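You operate a simulated robot arm through the tools that you are given. There is no shell and no other tool. Be economical: measure what you need, move in short steps, check, and stop when the job is done.

You are at the controls of a simulated robot arm. One attempt, no reset.

Task
Test the white and brown sample magnets and tray each by its reading.
Fine: one at a time on the probe mark; 100 mT or more goes in the green tray, less in the red; the meter stays on.

It is judged by the outcome, as a careful person would: the job done as asked, and still so three seconds after it is handed in. It fails if anything else is knocked over, pushed out of place, dropped, spilled or broken.

Robot
A 7-joint arm with a two-finger gripper, fixed in place. Base frame: the origin is at the foot of the arm, x ahead of it, y to its left, z up; the work surface is at about z = 0.74. Readings come in m, degrees, newtons and seconds.
With the tool pointing down near the work surface it reaches from about 0.1 to 0.52 m from the base axis. Its first joint turns from -143.0 to 143.0 degrees. Payload 1.47 kg.
Tool frame: the origin (TCP) lies between the finger pads and is the grasp point; the fingertips stand 0.016 m ahead of it; z points along the fingers, y is the line along which they close. Largest opening 0.087 m; the body of the gripper starts 0.055 m behind the TCP.
Orientation is told as [roll, pitch, yaw] about the base's x, y, z axes, in that order, counted from this pose: with the fingers straight down and closing along the base's y, the tool's x points along the base's -x, its y along +y and its z along -z.

Tools
- The arm moves only by the tool step_arm. Its argument "moves" is a list of rows, each a list of 7 numbers: the turn, a rotation vector about the tool's x, y, z in degrees, then the shift along the tool's x, y, z in m, then the gripper command, from -1 (fully open) to 1 (shut), values between in proportion. In form: [[rx, ry, rz, x, y, z, gripper], ...]. A call has 1 to 12 rows; each row is the pose to reach, as a shift and turn from the pose commanded when the call began, along the tool's axes at that moment. Each row takes 0.2 s and may step no farther than 0.05 m and 8.6 degrees from the row before; otherwise, or with a gripper value out of range, the whole call is refused. A pose out of reach is approached as far as the arm can. The call stops where the force on the tool passes 40 N (or 10 N more than at its start, if that is more) or the arm is blocked; 0.2 s more then pass. Each finger travels about 0.045 m/s and halts on what it meets, pressing with about 28 N; the grip force reading is that of the motor and also rises with nothing between the fingers. The clock runs only during rows and for 0.2 s after the last one: add rows that repeat a pose to give the fingers time. It gives the time, the measured TCP pose, the force on the tool (base axes), the opening and the grip force at its end, in the units of the frame above (readings bear some noise), with the torque about the TCP (base axes, N m) and any sound that the robot's microphone picked up.
- Cameras (640 x 400 px; columns grow to the right, rows downward): "scene" is fixed at [0.3985, 0.512, 1.452]; the picture's right is [-1.00, 0.04, 0.00], its down [0.03, 0.67, -0.75] and it looks along [-0.03, -0.74, -0.67] (base axes); focal length 352 px, centre (320, 200). "wrist" rides on the gripper at [0.073, 0.012, -0.09] in the tool frame; the picture's right is [-0.16, 0.99, 0.00], its down [-0.72, -0.12, -0.68] and it looks along [-0.67, -0.11, 0.73] (tool axes); focal length 247 px, centre (320, 200). There is no depth. A picture from a camera that has moved, and an enlarged one, comes with that camera's place and axes in the base frame and with its lens. The place of the scene camera against the robot may be out by one fixed shift of up to 0.012 m in any direction.
- camera(camera): a new picture of that camera. No time passes.
- raise_lower(by): slides the trunk up (or, below 0, down) by that many m; the arm rides with it, the base frame stays. It gives what a move gives, with no picture.
- zoom(camera, box): a new picture of the part [left, top, right, bottom] of that camera's present view, enlarged. No time passes.
- finish_job(): hands the job in; it is judged then, once.

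Work in short steps. Places have to be worked out from the pictures, the camera data and where the tool is seen: move nearer, look again, correct. Check each grasp and each placing, and mend what went wrong. You have 120 turns and 84 pictures in all, those below and enlarged ones among them. Open the gripper and draw the arm clear of the work before you hand the job in, unless the task says otherwise; then end with one line.

The tools are called after "Call:" as a command line: name --pt "numbers of a row" for each row, then --argument value for the rest, lists and objects as JSON in quotes. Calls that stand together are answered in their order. step_arm: Moves the arm, as the interface text tells. Its arguments: {"type":"object","properties":{"moves":{"type":"array"}},"required":["moves"]} The other tools are called the same way: raise_lower (by) slides the trunk up or down; camera (camera) takes a picture; zoom (camera, box) takes an enlarged picture of a part of a camera's view; finish_job () hands the job in.

At the start:

```text
time_s: 0.0
tcp_pos: [0.2897, -0.2124, 1.0415]
ee_rot: [0.1, 0.0, 0.0]
contact_force: [0.1, 0.8, -0.6]
ft_torque: [0.0, -0.03, -0.01]
width: 0.0869
grasp_force: 0.1
trunk travel left (down, up): [-0.839, 0.401]
```

scene: 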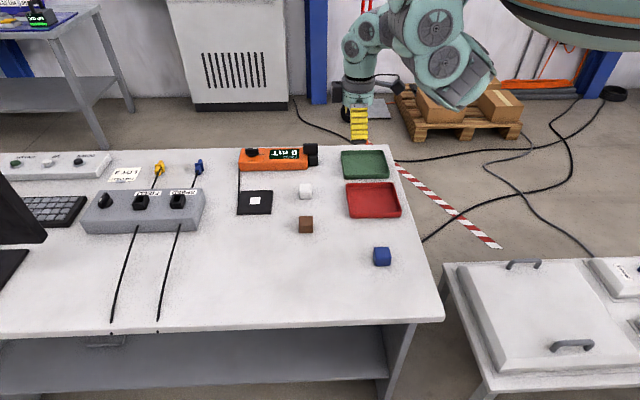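
wrist: 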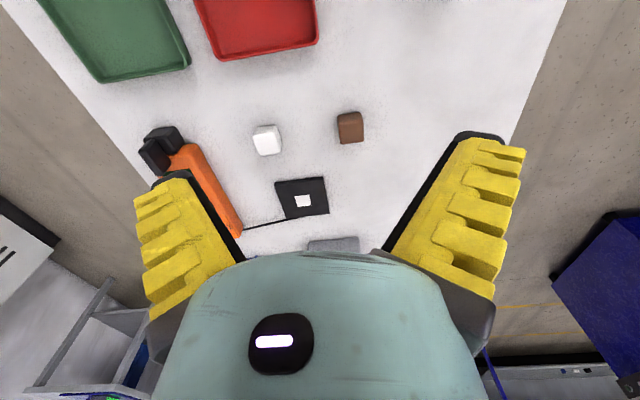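

I'll start by zooming in on the meter, the probe mark and the samples.

Call:
zoom --camera "scene" --box '[220, 130, 420, 270]'

Call:
zoom --camera "scene" --box '[230, 140, 330, 205]'

Call:
zoom --camera "scene" --box '[0, 130, 220, 270]'

```text
2.86 times, centred on (320, 200) of scene
camera zoom: at [0.3985, 0.512, 1.452], right [-1.0, 0.04, 0.0], down [0.03, 0.67, -0.75], along [-0.03, -0.74, -0.67], focal length 1007 px, centre (320, 200)
```

zoom: 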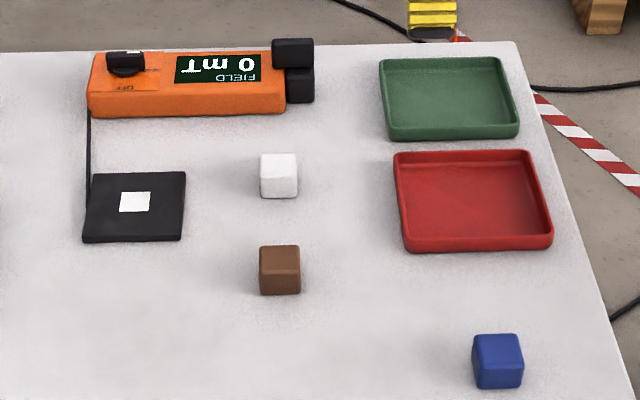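

```text
6.15 times, centred on (280, 172) of scene
camera zoom: at [0.3985, 0.512, 1.452], right [-1.0, 0.04, 0.0], down [0.03, 0.67, -0.75], along [-0.03, -0.74, -0.67], focal length 2169 px, centre (566, 369)
```

zoom: 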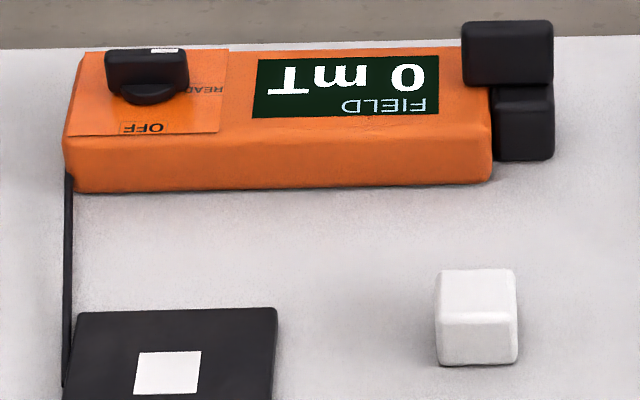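

```text
2.86 times, centred on (110, 200) of scene
camera zoom: at [0.3985, 0.512, 1.452], right [-1.0, 0.04, 0.0], down [0.03, 0.67, -0.75], along [-0.03, -0.74, -0.67], focal length 1007 px, centre (920, 200)
```

zoom: 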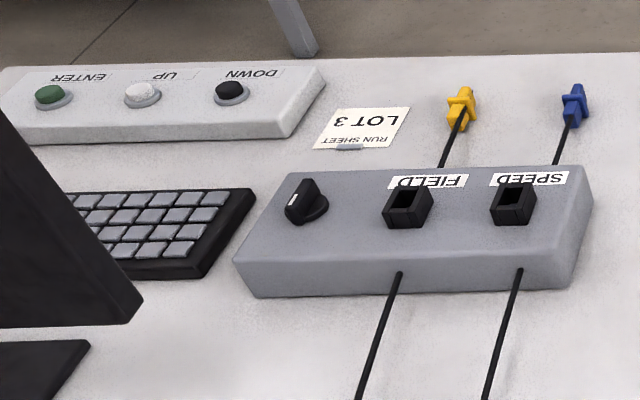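

The meter is on, shows 0 mT and is readable upside down. I judge white to be near (0.41,-0.315), brown near (0.41,-0.175) and the mark near (0.565,-0.288). I'll move above white and look again.

Call:
step_arm --pt "0 0 0 -0.024 -0.02 0.028 -1" --pt "0 0 0 -0.048 -0.04 0.056 -1" --pt "0 0 0 -0.072 -0.06 0.084 -1" --pt "0 0 0 -0.096 -0.08 0.112 -1" --pt "0 0 0 -0.12 -0.1 0.14 -1" --pt "0 0 0 -0.12 -0.1 0.14 -1"

Call:
camera --camera "wrist"

Call:
camera --camera "scene"

```text
time_s: 1.4
tcp_pos: [0.4118, -0.3118, 0.8987]
ee_rot: [-0.1, -0.1, 0.1]
contact_force: [0.7, -0.4, -0.1]
ft_torque: [0.03, 0.05, -0.01]
width: 0.0869
grasp_force: 0.0
trunk travel left (down, up): [-0.839, 0.401]
```

```text
78 pictures are left
camera wrist: at [0.3385, -0.3008, 0.9879], right [0.16, 0.99, 0.0], down [0.72, -0.11, 0.68], along [0.67, -0.11, -0.73], focal length 247 px, centre (320, 200)
```

wrist: 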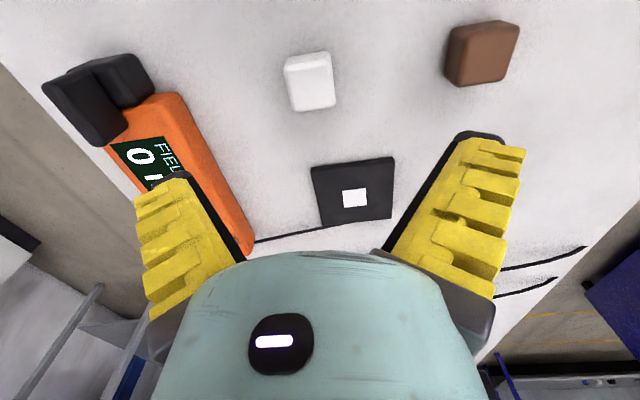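

```text
77 pictures are left
```

scene: 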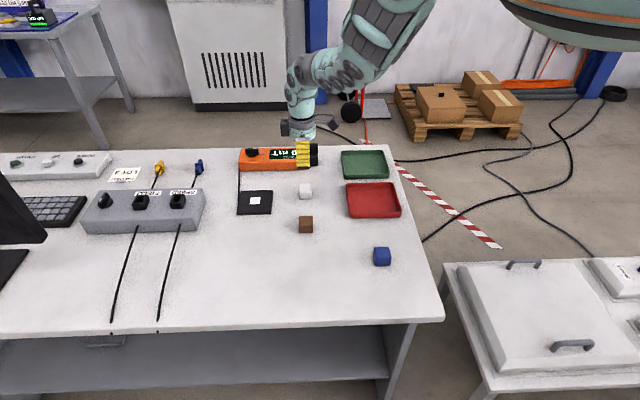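

White, brown and the mark are all visible; I'll zoom in to fix white's position.

Call:
zoom --camera "wrist" --box '[240, 0, 560, 200]'

```text
2.00 times, centred on (400, 100) of wrist
camera zoom: at [0.3385, -0.3008, 0.9879], right [0.16, 0.99, 0.0], down [0.72, -0.11, 0.68], along [0.67, -0.11, -0.73], focal length 494 px, centre (160, 400)
```

zoom: 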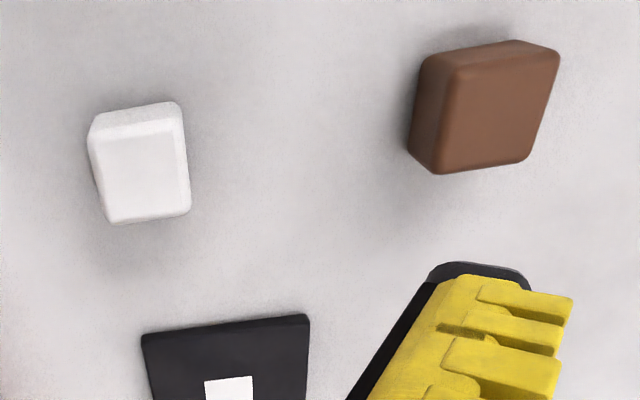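

White's centre comes out at about (0.408,-0.320), about 3.6 cm wide. I'll descend over it with the gripper open, stopping above the table for a check.

Call:
step_arm --pt "0 0 0 0.004 -0.008 0.03 -1" --pt "0 0 0 0.004 -0.008 0.06 -1" --pt "0 0 0 0.004 -0.008 0.09 -1" --pt "0 0 0 0.004 -0.008 0.11 -1" --pt "0 0 0 0.004 -0.008 0.11 -1"

Call:
camera --camera "wrist"

Call:
zoom --camera "scene" --box '[250, 120, 370, 240]'

```text
time_s: 2.6
tcp_pos: [0.3861, -0.2824, 0.829]
ee_rot: [0.0, 0.0, -0.1]
contact_force: [-0.2, 0.5, -1.2]
ft_torque: [-0.04, -0.04, 0.01]
width: 0.0873
grasp_force: 0.0
out of reach, approached as far as the arm can: row 2, 3, 4, 5
trunk travel left (down, up): [-0.839, 0.401]
```

```text
75 pictures are left
camera wrist: at [0.3122, -0.2698, 0.9182], right [0.16, 0.99, 0.0], down [0.72, -0.12, 0.68], along [0.67, -0.11, -0.73], focal length 247 px, centre (320, 200)
```

wrist: 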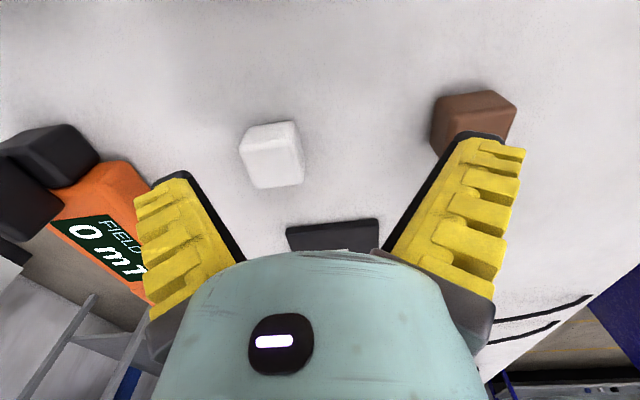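

```text
3.33 times, centred on (310, 180) of scene
camera zoom: at [0.3985, 0.512, 1.452], right [-1.0, 0.04, 0.0], down [0.03, 0.67, -0.75], along [-0.03, -0.74, -0.67], focal length 1175 px, centre (353, 267)
```

zoom: 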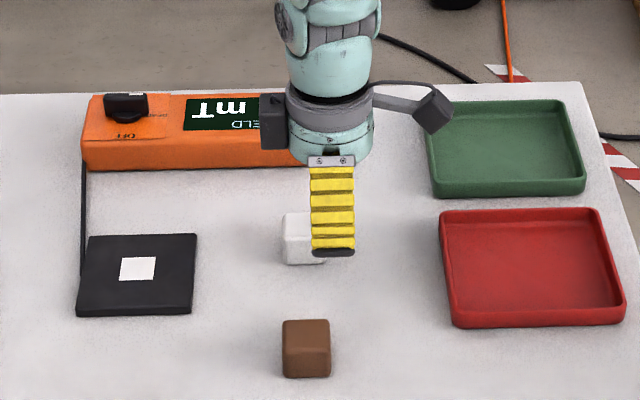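

With the trunk this high, the arm can't reach down here. I'll raise the tool, then lower the trunk by the same amount so the shoulder comes closer to the table.

Call:
step_arm --pt "0 0 0 0.02 0.01 -0.045 -1" --pt "0 0 0 0.03 0.01 -0.09 -1" --pt "0 0 0 0.03 0.01 -0.135 -1" --pt "0 0 0 0.03 0.01 -0.18 -1" --pt "0 0 0 0.03 0.01 -0.225 -1" --pt "0 0 0 0.03 0.01 -0.25 -1"

Call:
raise_lower --by -0.15

Call:
camera --camera "scene"

```text
refused: row 1 steps farther than a row can; nothing moved
```

```text
time_s: 3.7
tcp_pos: [0.3873, -0.2867, 0.7422]
ee_rot: [-0.4, 0.1, 0.0]
contact_force: [-6.1, 9.7, 35.9]
ft_torque: [-1.44, -0.02, -0.16]
width: 0.0895
grasp_force: 14.9
trunk travel left (down, up): [-0.748, 0.492]
stopped: the force on the tool passed its limit at 216 N (the readings are from after the stop); the commanded pose is now the measured one
```

```text
73 pictures are left
```

scene: 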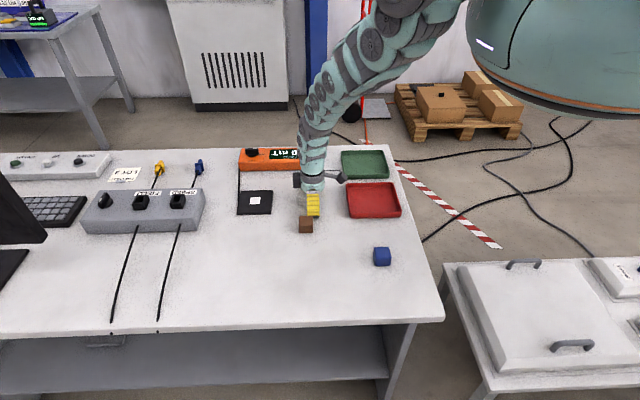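

That was my mistake. The arm move was refused, yet the trunk drop I sent in the same batch still ran, so the fingers came down onto the table with high force. I'll check what they touched before moving anything.

Call:
camera --camera "wrist"

Call:
zoom --camera "scene" --box '[250, 140, 370, 250]'

```text
72 pictures are left
camera wrist: at [0.3146, -0.2755, 0.8319], right [0.16, 0.99, -0.01], down [0.72, -0.11, 0.68], along [0.67, -0.11, -0.73], focal length 247 px, centre (320, 200)
```

wrist: 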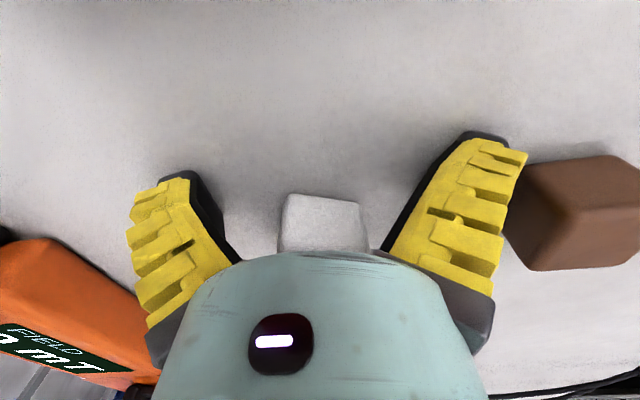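

```text
3.64 times, centred on (310, 195) of scene
camera zoom: at [0.3985, 0.512, 1.452], right [-1.0, 0.04, 0.0], down [0.03, 0.67, -0.75], along [-0.03, -0.74, -0.67], focal length 1282 px, centre (356, 218)
```

zoom: 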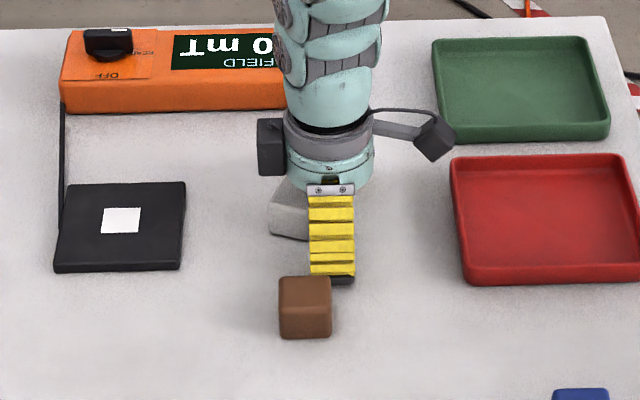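

White stands upright between the fingers and brown hasn't moved, so the fingertips met only the table. I'll lift straight up and check again.

Call:
step_arm --pt "0 0 0 0 0 -0.02 -1" --pt "0 0 0 0 0 -0.05 -1" --pt "0 0 0 0 0 -0.09 -1" --pt "0 0 0 0 0 -0.13 -1" --pt "0 0 0 0 0 -0.17 -1" --pt "0 0 0 0 0 -0.21 -1" --pt "0 0 0 0 0 -0.25 -1" --pt "0 0 0 0 0 -0.25 -1"

Call:
camera --camera "wrist"

Call:
zoom --camera "scene" --box '[220, 130, 420, 270]'

```text
time_s: 5.5
tcp_pos: [0.4019, -0.3431, 0.9572]
ee_rot: [-0.1, 0.3, -0.2]
contact_force: [0.2, -0.3, 0.4]
ft_torque: [-0.01, 0.03, -0.03]
width: 0.0868
grasp_force: 0.0
out of reach, approached as far as the arm can: row 5, 6, 7, 8
trunk travel left (down, up): [-0.748, 0.492]
```

```text
70 pictures are left
camera wrist: at [0.3285, -0.3306, 1.0473], right [0.16, 0.99, 0.0], down [0.73, -0.12, 0.68], along [0.67, -0.11, -0.74], focal length 247 px, centre (320, 200)
```

wrist: 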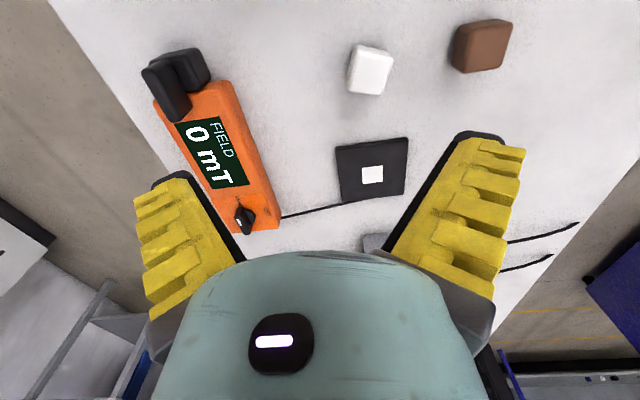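

```text
2.86 times, centred on (320, 200) of scene
camera zoom: at [0.3985, 0.512, 1.452], right [-1.0, 0.04, 0.0], down [0.03, 0.67, -0.75], along [-0.03, -0.74, -0.67], focal length 1007 px, centre (320, 200)
```

zoom: 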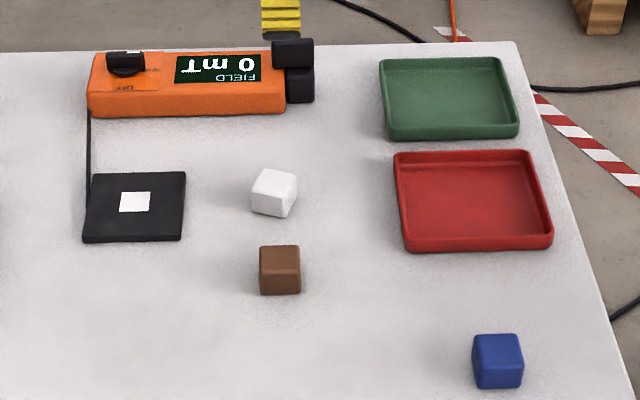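

White was nudged about 2 cm and turned slightly, but it's upright and everything else is in place. There are now about 20 cm of clearance, so I'll lower the trunk another 0.10 m by itself.

Call:
raise_lower --by -0.1

```text
time_s: 6.8
tcp_pos: [0.4028, -0.3421, 0.8579]
ee_rot: [0.0, 0.2, -0.1]
contact_force: [0.3, -0.1, 0.2]
ft_torque: [0.04, 0.02, 0.03]
width: 0.087
grasp_force: 0.0
trunk travel left (down, up): [-0.648, 0.592]
```

Next I'll test the reach toward the probe mark at this safe height.

Call:
step_arm --pt "0 0 0 -0.04 0.013 0 -1" --pt "0 0 0 -0.08 0.025 0 -1" --pt "0 0 0 -0.12 0.038 0 -1" --pt "0 0 0 -0.164 0.051 0 -1" --pt "0 0 0 -0.164 0.051 0 -1"

Call:
camera --camera "scene"

```text
time_s: 8.0
tcp_pos: [0.5657, -0.2913, 0.8557]
ee_rot: [-0.1, 0.2, -0.2]
contact_force: [0.0, -0.4, 0.7]
ft_torque: [-0.01, 0.0, 0.04]
width: 0.0868
grasp_force: 0.0
trunk travel left (down, up): [-0.648, 0.592]
```

```text
68 pictures are left
```

scene: 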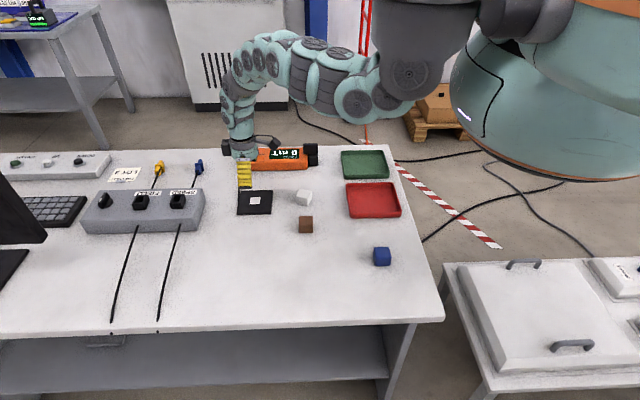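

The arm reaches the mark at this height. I'll check the lower reach here, down to z≈0.79, since the pad is clear.

Call:
step_arm --pt "0 0 0 0 0 0.03 -1" --pt "0 0 0 0 0 0.06 -1" --pt "0 0 0 0 0 0.06 -1"

Call:
zoom --camera "scene" --box '[200, 130, 340, 230]'

```text
time_s: 8.8
tcp_pos: [0.5669, -0.29, 0.7973]
ee_rot: [-0.1, 0.2, -0.1]
contact_force: [-0.7, -0.1, -0.1]
ft_torque: [0.02, 0.0, -0.02]
width: 0.0868
grasp_force: 0.0
trunk travel left (down, up): [-0.648, 0.592]
```

```text
4.00 times, centred on (270, 180) of scene
camera zoom: at [0.3985, 0.512, 1.452], right [-1.0, 0.04, 0.0], down [0.03, 0.67, -0.75], along [-0.03, -0.74, -0.67], focal length 1410 px, centre (520, 280)
```

zoom: 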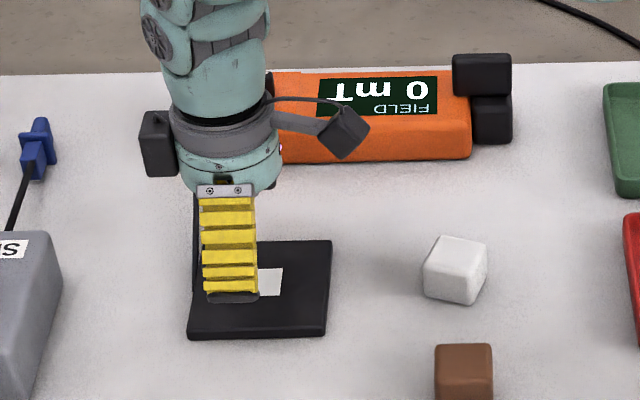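

The reach is good with the trunk here. I'll go up and back to look at white from behind and measure its new position and yaw.

Call:
step_arm --pt "0 0 0 0 0 -0.04 -1" --pt "0 0 0 0.03 0 -0.075 -1" --pt "0 0 0 0.075 0 -0.09 -1" --pt "0 0 0 0.12 0 -0.09 -1" --pt "0 0 0 0.165 0 -0.09 -1" --pt "0 0 0 0.197 0 -0.09 -1" --pt "0 0 0 0.197 0 -0.09 -1"

Call:
camera --camera "wrist"

```text
time_s: 10.4
tcp_pos: [0.3822, -0.3516, 0.8577]
ee_rot: [0.1, 0.4, -0.1]
contact_force: [-0.7, -0.7, 0.1]
ft_torque: [0.03, -0.05, 0.01]
width: 0.087
grasp_force: 0.1
out of reach, approached as far as the arm can: row 3, 4, 5, 6, 7
trunk travel left (down, up): [-0.648, 0.592]
```

```text
66 pictures are left
camera wrist: at [0.3091, -0.3389, 0.9473], right [0.16, 0.99, 0.0], down [0.73, -0.12, 0.68], along [0.67, -0.11, -0.74], focal length 247 px, centre (320, 200)
```

wrist: 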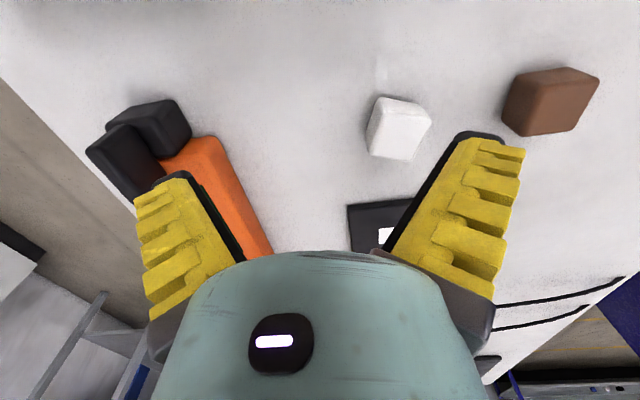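

The arm hit an inner reach limit at that height. I'll zoom to measure white from here.

Call:
zoom --camera "wrist" --box '[320, 60, 480, 160]'

```text
4.00 times, centred on (400, 110) of wrist
camera zoom: at [0.3091, -0.3389, 0.9473], right [0.16, 0.99, 0.0], down [0.73, -0.12, 0.68], along [0.67, -0.11, -0.74], focal length 988 px, centre (0, 560)
```

zoom: 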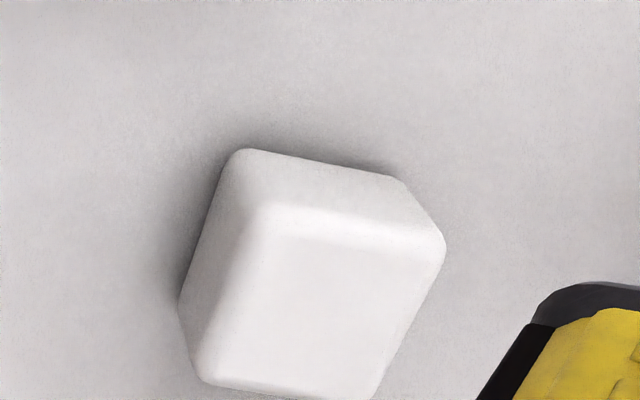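

White's centre is about (0.413,-0.292), with a yaw of about -21°. I'll turn the gripper to match and hover at z≈0.81.

Call:
step_arm --pt "0 0 7 -0.01 0.02 0.015 -1" --pt "0 0 14 -0.02 0.04 0.03 -1" --pt "0 0 21 -0.031 0.059 0.046 -1" --pt "0 0 21 -0.031 0.059 0.046 -1" --pt "0 0 21 -0.031 0.059 0.046 -1"

Call:
zoom --camera "scene" --box '[220, 130, 360, 230]'

Call:
camera --camera "wrist"

```text
time_s: 11.6
tcp_pos: [0.4193, -0.2983, 0.8072]
ee_rot: [-0.1, 0.2, -21.0]
contact_force: [0.1, 0.1, -0.3]
ft_torque: [0.01, 0.01, 0.03]
width: 0.0872
grasp_force: 0.1
out of reach, approached as far as the arm can: row 1, 2, 3, 4, 5
trunk travel left (down, up): [-0.648, 0.592]
```

```text
4.00 times, centred on (290, 180) of scene
camera zoom: at [0.3985, 0.512, 1.452], right [-1.0, 0.04, 0.0], down [0.03, 0.67, -0.75], along [-0.03, -0.74, -0.67], focal length 1410 px, centre (440, 280)
```

zoom: 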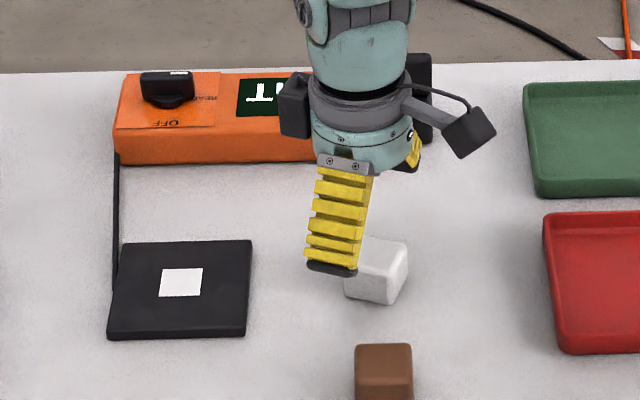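

```text
63 pictures are left
camera wrist: at [0.3558, -0.2616, 0.8967], right [0.5, 0.86, 0.0], down [0.64, -0.37, 0.68], along [0.58, -0.34, -0.74], focal length 247 px, centre (320, 200)
```

wrist: 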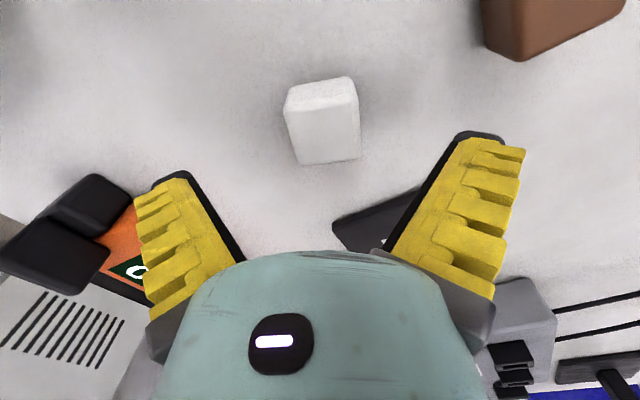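

The gripper is aligned with white, and the offset is only about 1 cm along the finger width. I'll descend to grasp height with a small correction.

Call:
step_arm --pt "0 0 0 0.003 0.002 0.012 -1" --pt "0 0 0 0.005 0.004 0.025 -1" --pt "0 0 0 0.005 0.004 0.036 -1" --pt "0 0 0 0.005 0.004 0.045 -1" --pt "0 0 0 0.005 0.004 0.045 -1"

Call:
zoom --camera "scene" --box '[250, 150, 350, 220]'

Call:
camera --camera "wrist"

```text
time_s: 12.8
tcp_pos: [0.4151, -0.2916, 0.7624]
ee_rot: [-0.1, 0.2, -21.1]
contact_force: [0.1, -0.6, 0.1]
ft_torque: [0.0, 0.04, -0.03]
width: 0.0869
grasp_force: 0.1
trunk travel left (down, up): [-0.648, 0.592]
```

```text
5.71 times, centred on (300, 185) of scene
camera zoom: at [0.3985, 0.512, 1.452], right [-1.0, 0.04, 0.0], down [0.03, 0.67, -0.75], along [-0.03, -0.74, -0.67], focal length 2014 px, centre (434, 286)
```

zoom: 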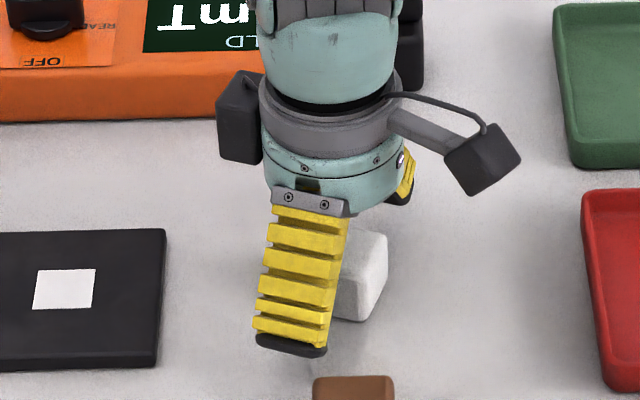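

```text
61 pictures are left
camera wrist: at [0.3523, -0.2548, 0.8523], right [0.5, 0.86, 0.0], down [0.64, -0.37, 0.68], along [0.58, -0.34, -0.73], focal length 247 px, centre (320, 200)
```

wrist: 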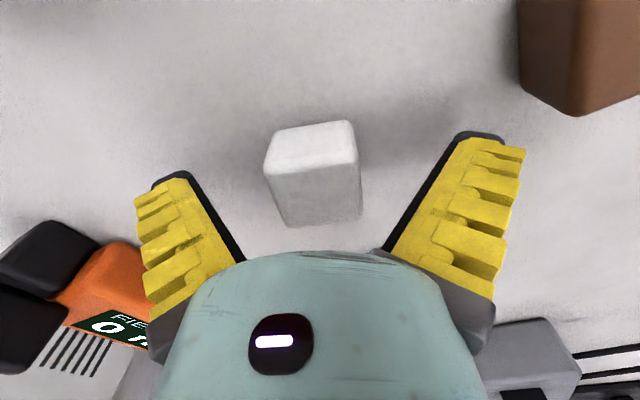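

The wrist view says I'm aligned, while the scene view suggests the fingers sit slightly toward +x. I'll back off 6 mm along tool x as a compromise and close.

Call:
step_arm --pt "0 0 0 0.006 0 0 -1" --pt "0 0 0 0.006 0 0 -0.3" --pt "0 0 0 0.006 0 0 0" --pt "0 0 0 0.006 0 0 0.3" --pt "0 0 0 0.006 0 0 0.6" --pt "0 0 0 0.006 0 0 0.6" --pt "0 0 0 0.006 0 0 0.6" --pt "0 0 0 0.006 0 0 0.6"

Call:
zoom --camera "scene" --box '[250, 150, 350, 220]'

Call:
camera --camera "wrist"

```text
time_s: 14.6
tcp_pos: [0.4118, -0.2886, 0.7632]
ee_rot: [-0.2, 0.2, -20.9]
contact_force: [-5.1, 3.9, 16.2]
ft_torque: [0.09, 0.05, 0.01]
width: 0.0361
grasp_force: 28.0
trunk travel left (down, up): [-0.648, 0.592]
```

```text
5.71 times, centred on (300, 185) of scene
camera zoom: at [0.3985, 0.512, 1.452], right [-1.0, 0.04, 0.0], down [0.03, 0.67, -0.75], along [-0.03, -0.74, -0.67], focal length 2014 px, centre (434, 286)
```

zoom: 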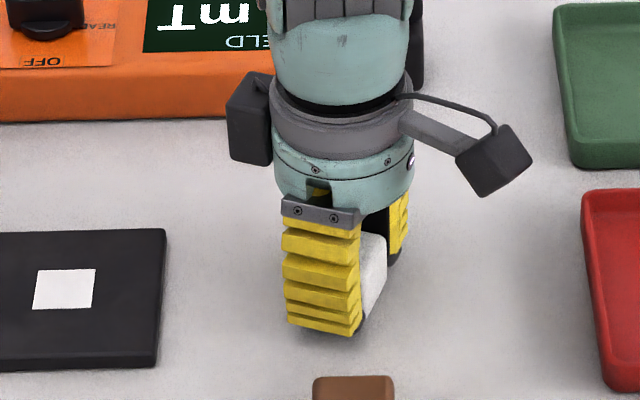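

```text
59 pictures are left
camera wrist: at [0.3471, -0.253, 0.8527], right [0.5, 0.86, 0.0], down [0.64, -0.37, 0.68], along [0.59, -0.34, -0.73], focal length 247 px, centre (320, 200)
```

wrist: 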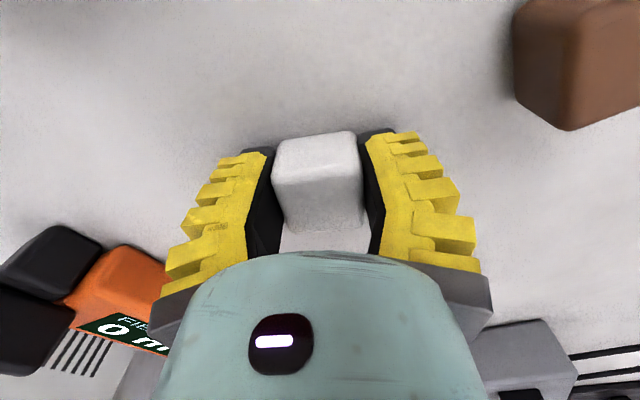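

White is firmly gripped at 36 mm. I'll lift it, move toward the mark and turn back to square.

Call:
step_arm --pt "0 0 0 0 0 -0.015 0.6" --pt "0 0 0 -0.005 0.002 -0.035 0.6" --pt "0 0 0 -0.03 0.011 -0.06 0.6" --pt "0 0 -7 -0.07 0.026 -0.06 0.6" --pt "0 0 -14 -0.11 0.04 -0.06 0.6" --pt "0 0 -21 -0.1455 0.0536 -0.06 0.6" --pt "0 0 -21 -0.1455 0.0536 -0.06 0.6"

Call:
zoom --camera "scene" --box '[220, 140, 340, 220]'

Call:
camera --camera "wrist"

```text
time_s: 16.2
tcp_pos: [0.565, -0.2926, 0.8236]
ee_rot: [0.0, 0.2, 0.0]
contact_force: [0.2, -0.2, -0.4]
ft_torque: [-0.02, 0.02, -0.02]
width: 0.0346
grasp_force: 28.0
out of reach, approached as far as the arm can: row 3
trunk travel left (down, up): [-0.648, 0.592]
```

```text
5.00 times, centred on (280, 180) of scene
camera zoom: at [0.3985, 0.512, 1.452], right [-1.0, 0.04, 0.0], down [0.03, 0.67, -0.75], along [-0.03, -0.74, -0.67], focal length 1763 px, centre (520, 300)
```

zoom: 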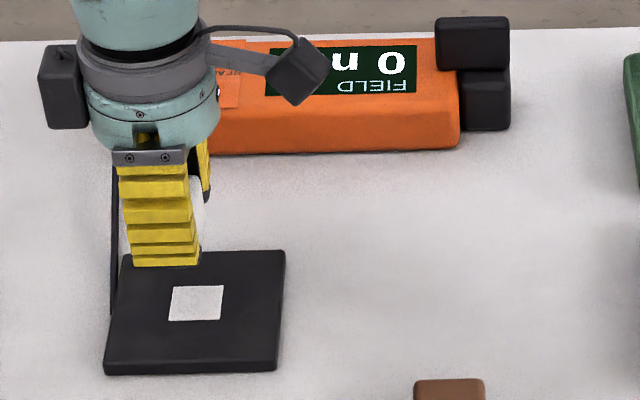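

```text
57 pictures are left
camera wrist: at [0.492, -0.2814, 0.913], right [0.16, 0.99, 0.0], down [0.73, -0.12, 0.68], along [0.67, -0.11, -0.74], focal length 247 px, centre (320, 200)
```

wrist: 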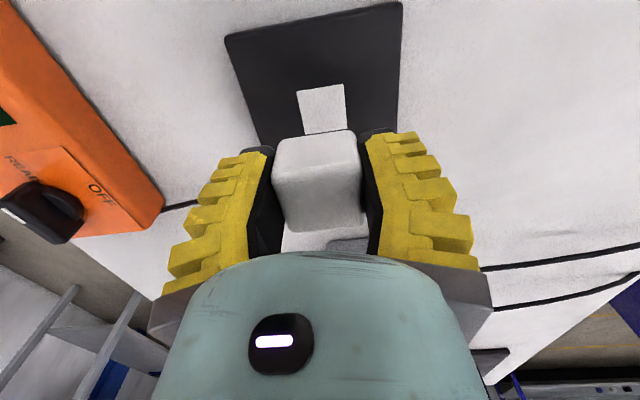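

White is securely held. I put the mark at about (0.560,-0.290), so I'll correct and lower to just above the pad.

Call:
step_arm --pt "0 0 0 0.003 0.002 0.01 0.6" --pt "0 0 0 0.006 0.003 0.025 0.6" --pt "0 0 0 0.006 0.003 0.038 0.6" --pt "0 0 0 0.006 0.003 0.038 0.6"

Call:
zoom --camera "scene" --box '[220, 140, 340, 220]'

Call:
camera --camera "wrist"

```text
time_s: 17.2
tcp_pos: [0.56, -0.291, 0.7861]
ee_rot: [-0.2, 0.3, -0.1]
contact_force: [-0.7, 0.4, 0.2]
ft_torque: [0.0, 0.0, 0.0]
width: 0.0346
grasp_force: 28.2
trunk travel left (down, up): [-0.648, 0.592]
```

```text
5.00 times, centred on (280, 180) of scene
camera zoom: at [0.3985, 0.512, 1.452], right [-1.0, 0.04, 0.0], down [0.03, 0.67, -0.75], along [-0.03, -0.74, -0.67], focal length 1763 px, centre (520, 300)
```

zoom: 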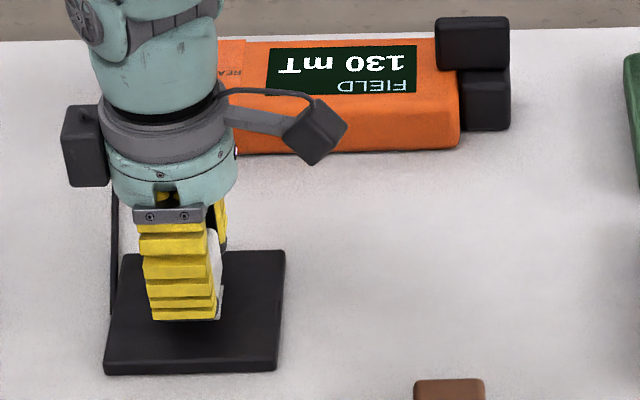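

```text
55 pictures are left
camera wrist: at [0.4863, -0.2786, 0.8752], right [0.16, 0.99, 0.0], down [0.73, -0.12, 0.68], along [0.67, -0.11, -0.74], focal length 247 px, centre (320, 200)
```

wrist: 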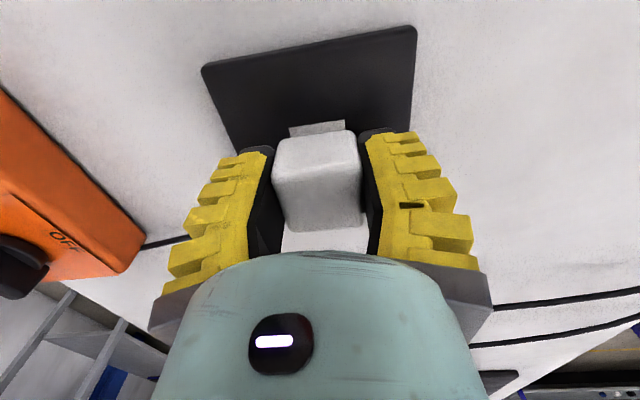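

The meter already reads 130 mT with the magnet just above the mark. I'll lower until it touches the pad, release, and take the proper reading.

Call:
step_arm --pt "0 0 0 0 0 0.006 0.6" --pt "0 0 0 0 0 0.011 0.6" --pt "0 0 0 0 0 0.014 0.6" --pt "0 0 0 0 0 0.014 0.6"

Call:
zoom --camera "scene" --box '[220, 140, 340, 220]'

```text
time_s: 18.2
tcp_pos: [0.5632, -0.2916, 0.7731]
ee_rot: [-0.2, -0.1, 0.0]
contact_force: [-0.6, 1.8, 16.6]
ft_torque: [0.01, 0.03, 0.09]
width: 0.0368
grasp_force: 27.7
trunk travel left (down, up): [-0.648, 0.592]
```

```text
5.00 times, centred on (280, 180) of scene
camera zoom: at [0.3985, 0.512, 1.452], right [-1.0, 0.04, 0.0], down [0.03, 0.67, -0.75], along [-0.03, -0.74, -0.67], focal length 1763 px, centre (520, 300)
```

zoom: 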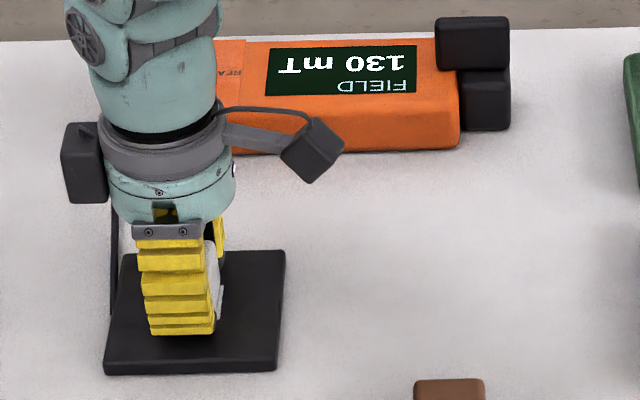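

White is seated on the pad and reads 130 mT. I'll release, lift clear and check where it sits on the mark and what the meter shows.

Call:
step_arm --pt "0 0 0 0 0 0 0.2" --pt "0 0 0 0 0 -0.001 -0.4" --pt "0 0 0 0 0 -0.001 -1" --pt "0 0 0 0 0 -0.001 -1" --pt "0 0 0 0 0 -0.02 -1" --pt "0 0 0 0 0 -0.05 -1" --pt "0 0 0 0 0 -0.08 -1" --pt "0 0 0 0 0 -0.08 -1"

Call:
zoom --camera "scene" --box '[220, 140, 340, 220]'

```text
time_s: 20.0
tcp_pos: [0.5608, -0.2886, 0.8514]
ee_rot: [-0.1, 0.3, 0.1]
contact_force: [1.3, -0.5, 0.7]
ft_torque: [-0.01, 0.04, -0.01]
width: 0.087
grasp_force: 0.0
trunk travel left (down, up): [-0.648, 0.592]
```

```text
5.00 times, centred on (280, 180) of scene
camera zoom: at [0.3985, 0.512, 1.452], right [-1.0, 0.04, 0.0], down [0.03, 0.67, -0.75], along [-0.03, -0.74, -0.67], focal length 1763 px, centre (520, 300)
```

zoom: 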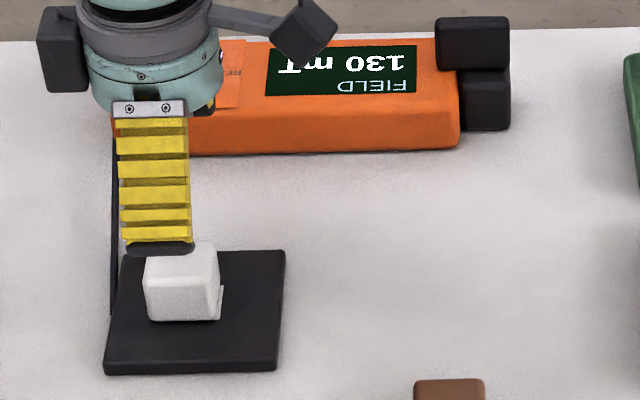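

White is released on the mark and the meter holds 130 mT, so it belongs in the green tray. I'll pick it up again.

Call:
step_arm --pt "0 0 0 -0.001 -0.003 0.03 -1" --pt "0 0 0 -0.001 -0.003 0.06 -1" --pt "0 0 0 -0.001 -0.003 0.078 -1" --pt "0 0 0 -0.001 -0.003 0.078 -0.3" --pt "0 0 0 -0.001 -0.003 0.078 0.3" --pt "0 0 0 -0.001 -0.003 0.078 0.6" --pt "0 0 0 -0.001 -0.003 0.078 0.6" --pt "0 0 0 -0.001 -0.003 0.078 0.6" --pt "0 0 0 -0.001 -0.003 0.05 0.6" --pt "0 0 0 -0.001 -0.003 0.01 0.6" --pt "0 0 0 -0.001 -0.003 -0.01 0.6" --pt "0 0 0 -0.001 -0.003 -0.01 0.6"

Call:
camera --camera "scene"

```text
time_s: 22.6
tcp_pos: [0.5602, -0.2933, 0.86]
ee_rot: [-0.1, 0.3, 0.1]
contact_force: [0.5, 0.2, -0.6]
ft_torque: [-0.03, 0.01, -0.01]
width: 0.0345
grasp_force: 28.0
trunk travel left (down, up): [-0.648, 0.592]
```

```text
52 pictures are left
```

scene: 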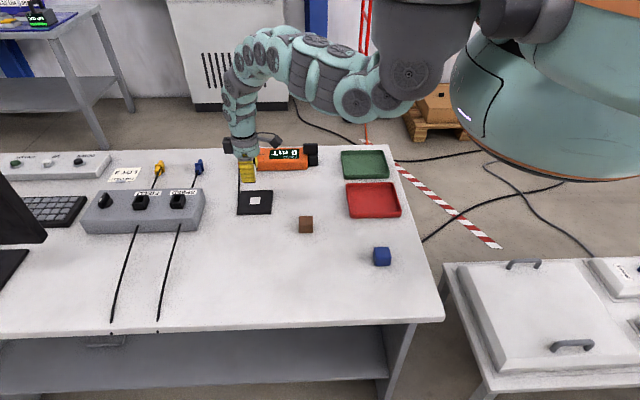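

White is held and the meter is back to 0. I'll raise the trunk so the inner area with the trays becomes reachable.

Call:
raise_lower --by 0.17

```text
time_s: 24.5
tcp_pos: [0.5616, -0.2931, 1.0309]
ee_rot: [-0.1, 0.4, 0.0]
contact_force: [-0.1, -0.5, -0.5]
ft_torque: [0.03, 0.04, 0.05]
width: 0.0343
grasp_force: 28.0
trunk travel left (down, up): [-0.818, 0.422]
```

Now I'll carry white inward and down, then toward the green tray, keeping well above everything.

Call:
step_arm --pt "0 0 0 0.0375 -0.004 0.0225 0.6" --pt "0 0 0 0.075 -0.008 0.045 0.6" --pt "0 0 0 0.1125 -0.012 0.0675 0.6" --pt "0 0 0 0.15 -0.017 0.09 0.6" --pt "0 0 0 0.15 -0.017 0.09 0.6"

```text
time_s: 25.7
tcp_pos: [0.4113, -0.3124, 0.9429]
ee_rot: [-0.1, 0.3, -0.2]
contact_force: [-0.5, 0.0, -1.0]
ft_torque: [-0.02, 0.0, 0.0]
width: 0.0347
grasp_force: 28.1
trunk travel left (down, up): [-0.818, 0.422]
```

That worked. I'll continue to above the green tray, about (0.205,-0.455).

Call:
step_arm --pt "0 0 0 0.035 -0.025 0.003 0.6" --pt "0 0 0 0.07 -0.05 0.006 0.6" --pt "0 0 0 0.105 -0.075 0.01 0.6" --pt "0 0 0 0.14 -0.1 0.013 0.6" --pt "0 0 0 0.175 -0.12 0.016 0.6" --pt "0 0 0 0.206 -0.143 0.02 0.6" --pt "0 0 0 0.206 -0.143 0.02 0.6"

Call:
camera --camera "scene"

Call:
camera --camera "wrist"

```text
time_s: 27.3
tcp_pos: [0.2059, -0.4311, 0.9345]
ee_rot: [-0.1, 0.3, 0.0]
contact_force: [0.3, 0.1, -1.1]
ft_torque: [0.0, -0.01, -0.01]
width: 0.0345
grasp_force: 28.3
out of reach, approached as far as the arm can: row 5, 6, 7
trunk travel left (down, up): [-0.818, 0.422]
```

```text
51 pictures are left
```

scene: 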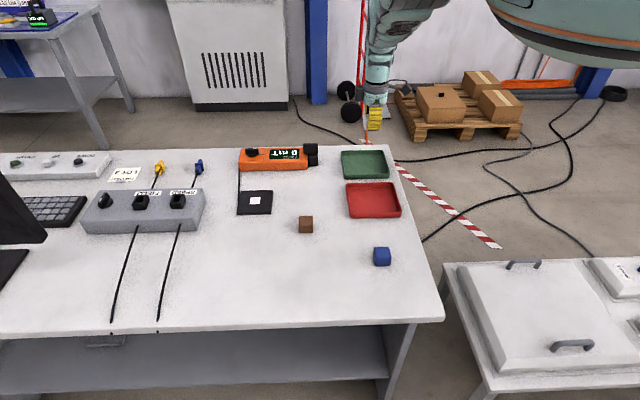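

```text
50 pictures are left
camera wrist: at [0.1323, -0.4191, 1.0238], right [0.16, 0.99, 0.0], down [0.73, -0.11, 0.68], along [0.67, -0.11, -0.74], focal length 247 px, centre (320, 200)
```

wrist: 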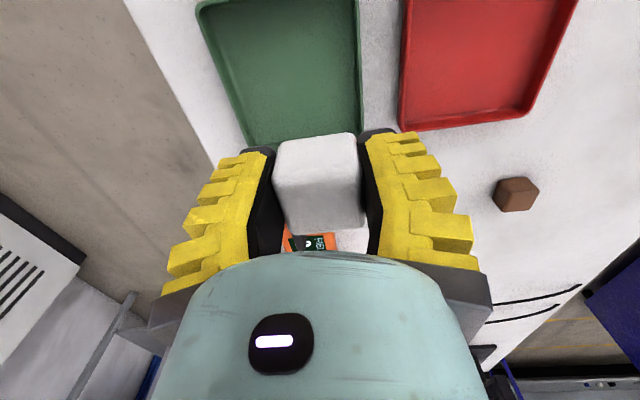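

The tray's centre is about (0.203,-0.462) and the arm is at its outer limit here. Clearance is good, so I'll lower the trunk slightly and move the remaining distance outward.

Call:
raise_lower --by -0.08

Call:
step_arm --pt "0 0 0 0.001 -0.012 0 0.6" --pt "0 0 0 0.002 -0.026 0 0.6" --pt "0 0 0 0.002 -0.026 0 0.6"

```text
time_s: 28.5
tcp_pos: [0.2061, -0.4303, 0.8542]
ee_rot: [-0.2, 0.3, -0.1]
contact_force: [-0.2, 0.1, -0.5]
ft_torque: [0.04, 0.01, -0.04]
width: 0.0348
grasp_force: 28.1
trunk travel left (down, up): [-0.738, 0.502]
```

```text
time_s: 29.3
tcp_pos: [0.2065, -0.4323, 0.8592]
ee_rot: [-0.1, 0.3, 0.1]
contact_force: [0.7, -0.4, -1.2]
ft_torque: [0.01, 0.03, 0.03]
width: 0.0349
grasp_force: 28.1
out of reach, approached as far as the arm can: row 1, 2, 3
trunk travel left (down, up): [-0.738, 0.502]
```

The limit seems to come from the tool's yaw compared with the arm's direction. I'll turn the tool by -30° yaw and try moving outward again.

Call:
step_arm --pt "0 0 8 0 0 0 0.6" --pt "0 0 16 0 0 0 0.6" --pt "0 0 24 0 0 0 0.6" --pt "0 0 30 0 0 0 0.6" --pt "0 0 30 0.0 -0.013 0 0.6" --pt "0 0 30 0.0 -0.028 0 0.6" --pt "0 0 30 0.0 -0.028 0 0.6"

Call:
camera --camera "wrist"

```text
time_s: 30.9
tcp_pos: [0.2067, -0.4365, 0.8627]
ee_rot: [-0.2, 0.1, -30.1]
contact_force: [0.6, -1.8, -0.7]
ft_torque: [-0.04, 0.0, -0.05]
width: 0.0349
grasp_force: 28.0
out of reach, approached as far as the arm can: row 5, 6, 7
trunk travel left (down, up): [-0.738, 0.502]
```

```text
49 pictures are left
camera wrist: at [0.1498, -0.3903, 0.9519], right [0.63, 0.78, 0.0], down [0.57, -0.46, 0.68], along [0.52, -0.43, -0.73], focal length 247 px, centre (320, 200)
```

wrist: 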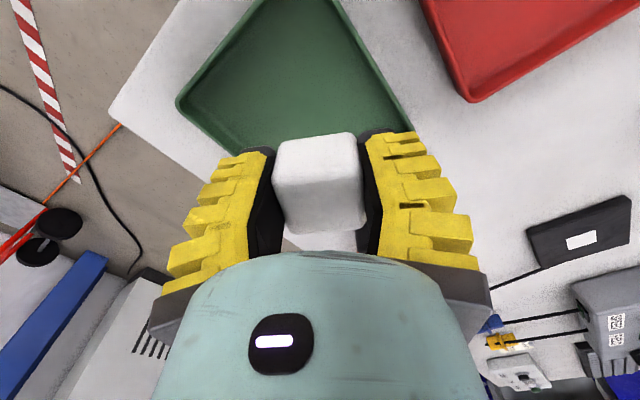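

Going higher extends the reach, so I'll lift 8 cm, move outward, then use the trunk to come down.

Call:
step_arm --pt "0 0 0 0 0 -0.04 0.6" --pt "0 0 0 0 0 -0.08 0.6" --pt "0 0 0 0.012 -0.022 -0.09 0.6" --pt "0 0 0 0.012 -0.022 -0.09 0.6"

```text
time_s: 31.9
tcp_pos: [0.1846, -0.4537, 0.9523]
ee_rot: [-0.2, 0.2, -29.9]
contact_force: [0.0, -0.4, -0.6]
ft_torque: [0.03, -0.02, -0.01]
width: 0.0344
grasp_force: 28.1
trunk travel left (down, up): [-0.738, 0.502]
```

That worked and the arm is now over the tray. I'll make a small centring shift, then lower the trunk by 0.13.

Call:
step_arm --pt "0 0 0 -0.013 0.003 0 0.6" --pt "0 0 0 -0.013 0.003 0 0.6"

Call:
raise_lower --by -0.13

Call:
zoom --camera "scene" --box '[310, 110, 430, 230]'

Call:
camera --camera "wrist"

```text
time_s: 32.5
tcp_pos: [0.199, -0.456, 0.9523]
ee_rot: [-0.2, 0.2, -30.0]
contact_force: [-1.2, -0.4, -0.2]
ft_torque: [0.03, -0.03, 0.0]
width: 0.0343
grasp_force: 28.2
trunk travel left (down, up): [-0.738, 0.502]
```

```text
time_s: 34.1
tcp_pos: [0.1971, -0.4575, 0.822]
ee_rot: [-0.2, 0.2, -30.0]
contact_force: [-0.1, 0.6, -0.6]
ft_torque: [0.02, -0.01, -0.02]
width: 0.0345
grasp_force: 27.9
trunk travel left (down, up): [-0.608, 0.632]
```

```text
3.33 times, centred on (370, 170) of scene
camera zoom: at [0.3985, 0.512, 1.452], right [-1.0, 0.04, 0.0], down [0.03, 0.67, -0.75], along [-0.03, -0.74, -0.67], focal length 1175 px, centre (153, 300)
```

zoom: 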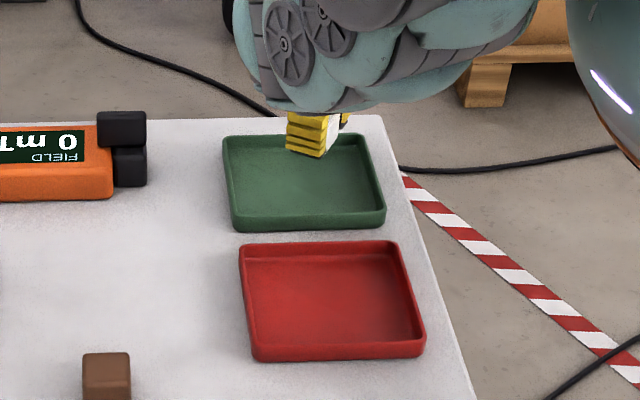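

```text
47 pictures are left
camera wrist: at [0.1403, -0.4102, 0.911], right [0.63, 0.78, 0.0], down [0.57, -0.46, 0.68], along [0.52, -0.43, -0.73], focal length 247 px, centre (320, 200)
```

wrist: 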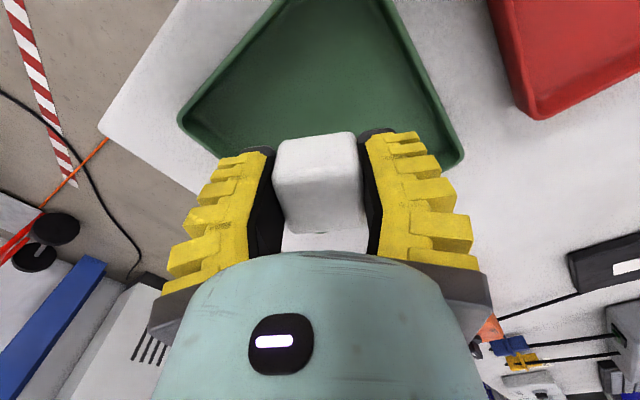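

White is over the tray. I'll lower until it touches the tray floor.

Call:
step_arm --pt "0 0 0 0 0 0.015 0.6" --pt "0 0 0 0 0 0.03 0.6" --pt "0 0 0 0 0 0.042 0.6" --pt "0 0 0 0 0 0.048 0.6" --pt "0 0 0 0 0 0.052 0.6"

Call:
zoom --camera "scene" --box '[310, 110, 430, 230]'

```text
time_s: 35.3
tcp_pos: [0.1977, -0.4554, 0.7689]
ee_rot: [-0.2, 0.3, -30.1]
contact_force: [-0.6, 1.0, -1.1]
ft_torque: [0.02, -0.04, 0.01]
width: 0.0346
grasp_force: 28.0
trunk travel left (down, up): [-0.608, 0.632]
```

```text
3.33 times, centred on (370, 170) of scene
camera zoom: at [0.3985, 0.512, 1.452], right [-1.0, 0.04, 0.0], down [0.03, 0.67, -0.75], along [-0.03, -0.74, -0.67], focal length 1175 px, centre (153, 300)
```

zoom: 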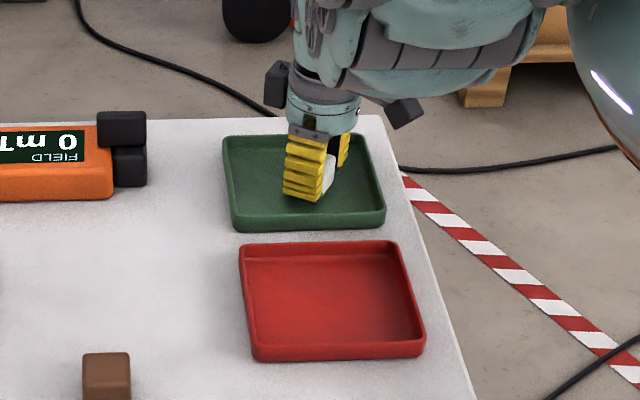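

Almost down with no contact yet. I'll creep lower, open partway and then rise.

Call:
step_arm --pt "0 0 0 0 0 0.003 0.6" --pt "0 0 0 0 0 0.005 0.6" --pt "0 0 0 0 0 0.005 0.6"

```text
time_s: 36.1
tcp_pos: [0.1974, -0.4578, 0.7668]
ee_rot: [-0.5, -0.1, -30.1]
contact_force: [0.3, 1.5, 16.7]
ft_torque: [0.03, -0.02, -0.02]
width: 0.0369
grasp_force: 28.2
trunk travel left (down, up): [-0.608, 0.632]
```

Contact at 16 N, so white is on the tray floor. I'll open partway so the fingers stay inside the rim, then rise.

Call:
step_arm --pt "0 0 0 0 0 0 0.2" --pt "0 0 0 0 0 -0.002 -0.1" --pt "0 0 0 0 0 -0.003 -0.4" --pt "0 0 0 0 0 -0.003 -0.4" --pt "0 0 0 0 0 -0.03 -0.4" --pt "0 0 0 0 0 -0.06 -0.4" --pt "0 0 0 0 0 -0.09 -0.4" --pt "0 0 0 0 0 -0.09 -0.4"

Call:
zoom --camera "scene" --box '[310, 110, 430, 230]'

```text
time_s: 37.9
tcp_pos: [0.1975, -0.4576, 0.8547]
ee_rot: [-0.1, 0.2, -29.9]
contact_force: [-0.2, 0.0, 0.3]
ft_torque: [0.0, 0.01, -0.02]
width: 0.0655
grasp_force: 3.0
trunk travel left (down, up): [-0.608, 0.632]
```

```text
3.33 times, centred on (370, 170) of scene
camera zoom: at [0.3985, 0.512, 1.452], right [-1.0, 0.04, 0.0], down [0.03, 0.67, -0.75], along [-0.03, -0.74, -0.67], focal length 1175 px, centre (153, 300)
```

zoom: 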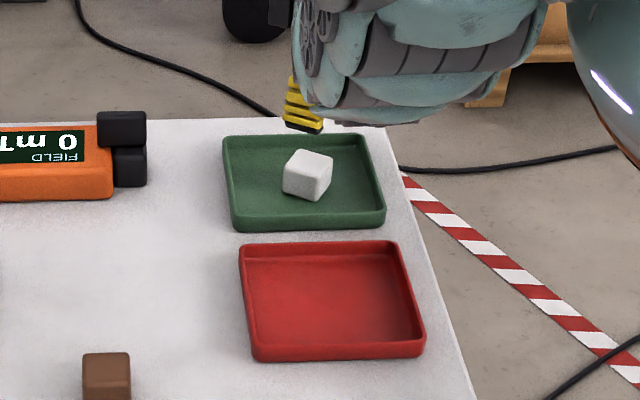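

White sits upright in the green tray. I'll raise the trunk and head for brown.

Call:
raise_lower --by 0.13

Call:
step_arm --pt "0 0 -7 0.0 0.03 0 -0.4" --pt "0 0 -14 0.0 0.06 0 -0.4" --pt "0 0 -21 0.0 0.09 0 -0.6" --pt "0 0 -30 0.0 0.12 0 -1" --pt "0 0 -30 -0.02 0.16 0 -1" --pt "0 0 -30 -0.04 0.2 0.01 -1" --pt "0 0 -30 -0.04 0.2 0.01 -1"

```text
time_s: 39.5
tcp_pos: [0.1965, -0.4584, 0.9843]
ee_rot: [-0.3, 0.2, -30.0]
contact_force: [0.9, -0.8, 0.1]
ft_torque: [0.01, 0.01, 0.01]
width: 0.0652
grasp_force: 3.2
trunk travel left (down, up): [-0.738, 0.502]
```

```text
refused: row 4 steps farther than a row can; nothing moved
```

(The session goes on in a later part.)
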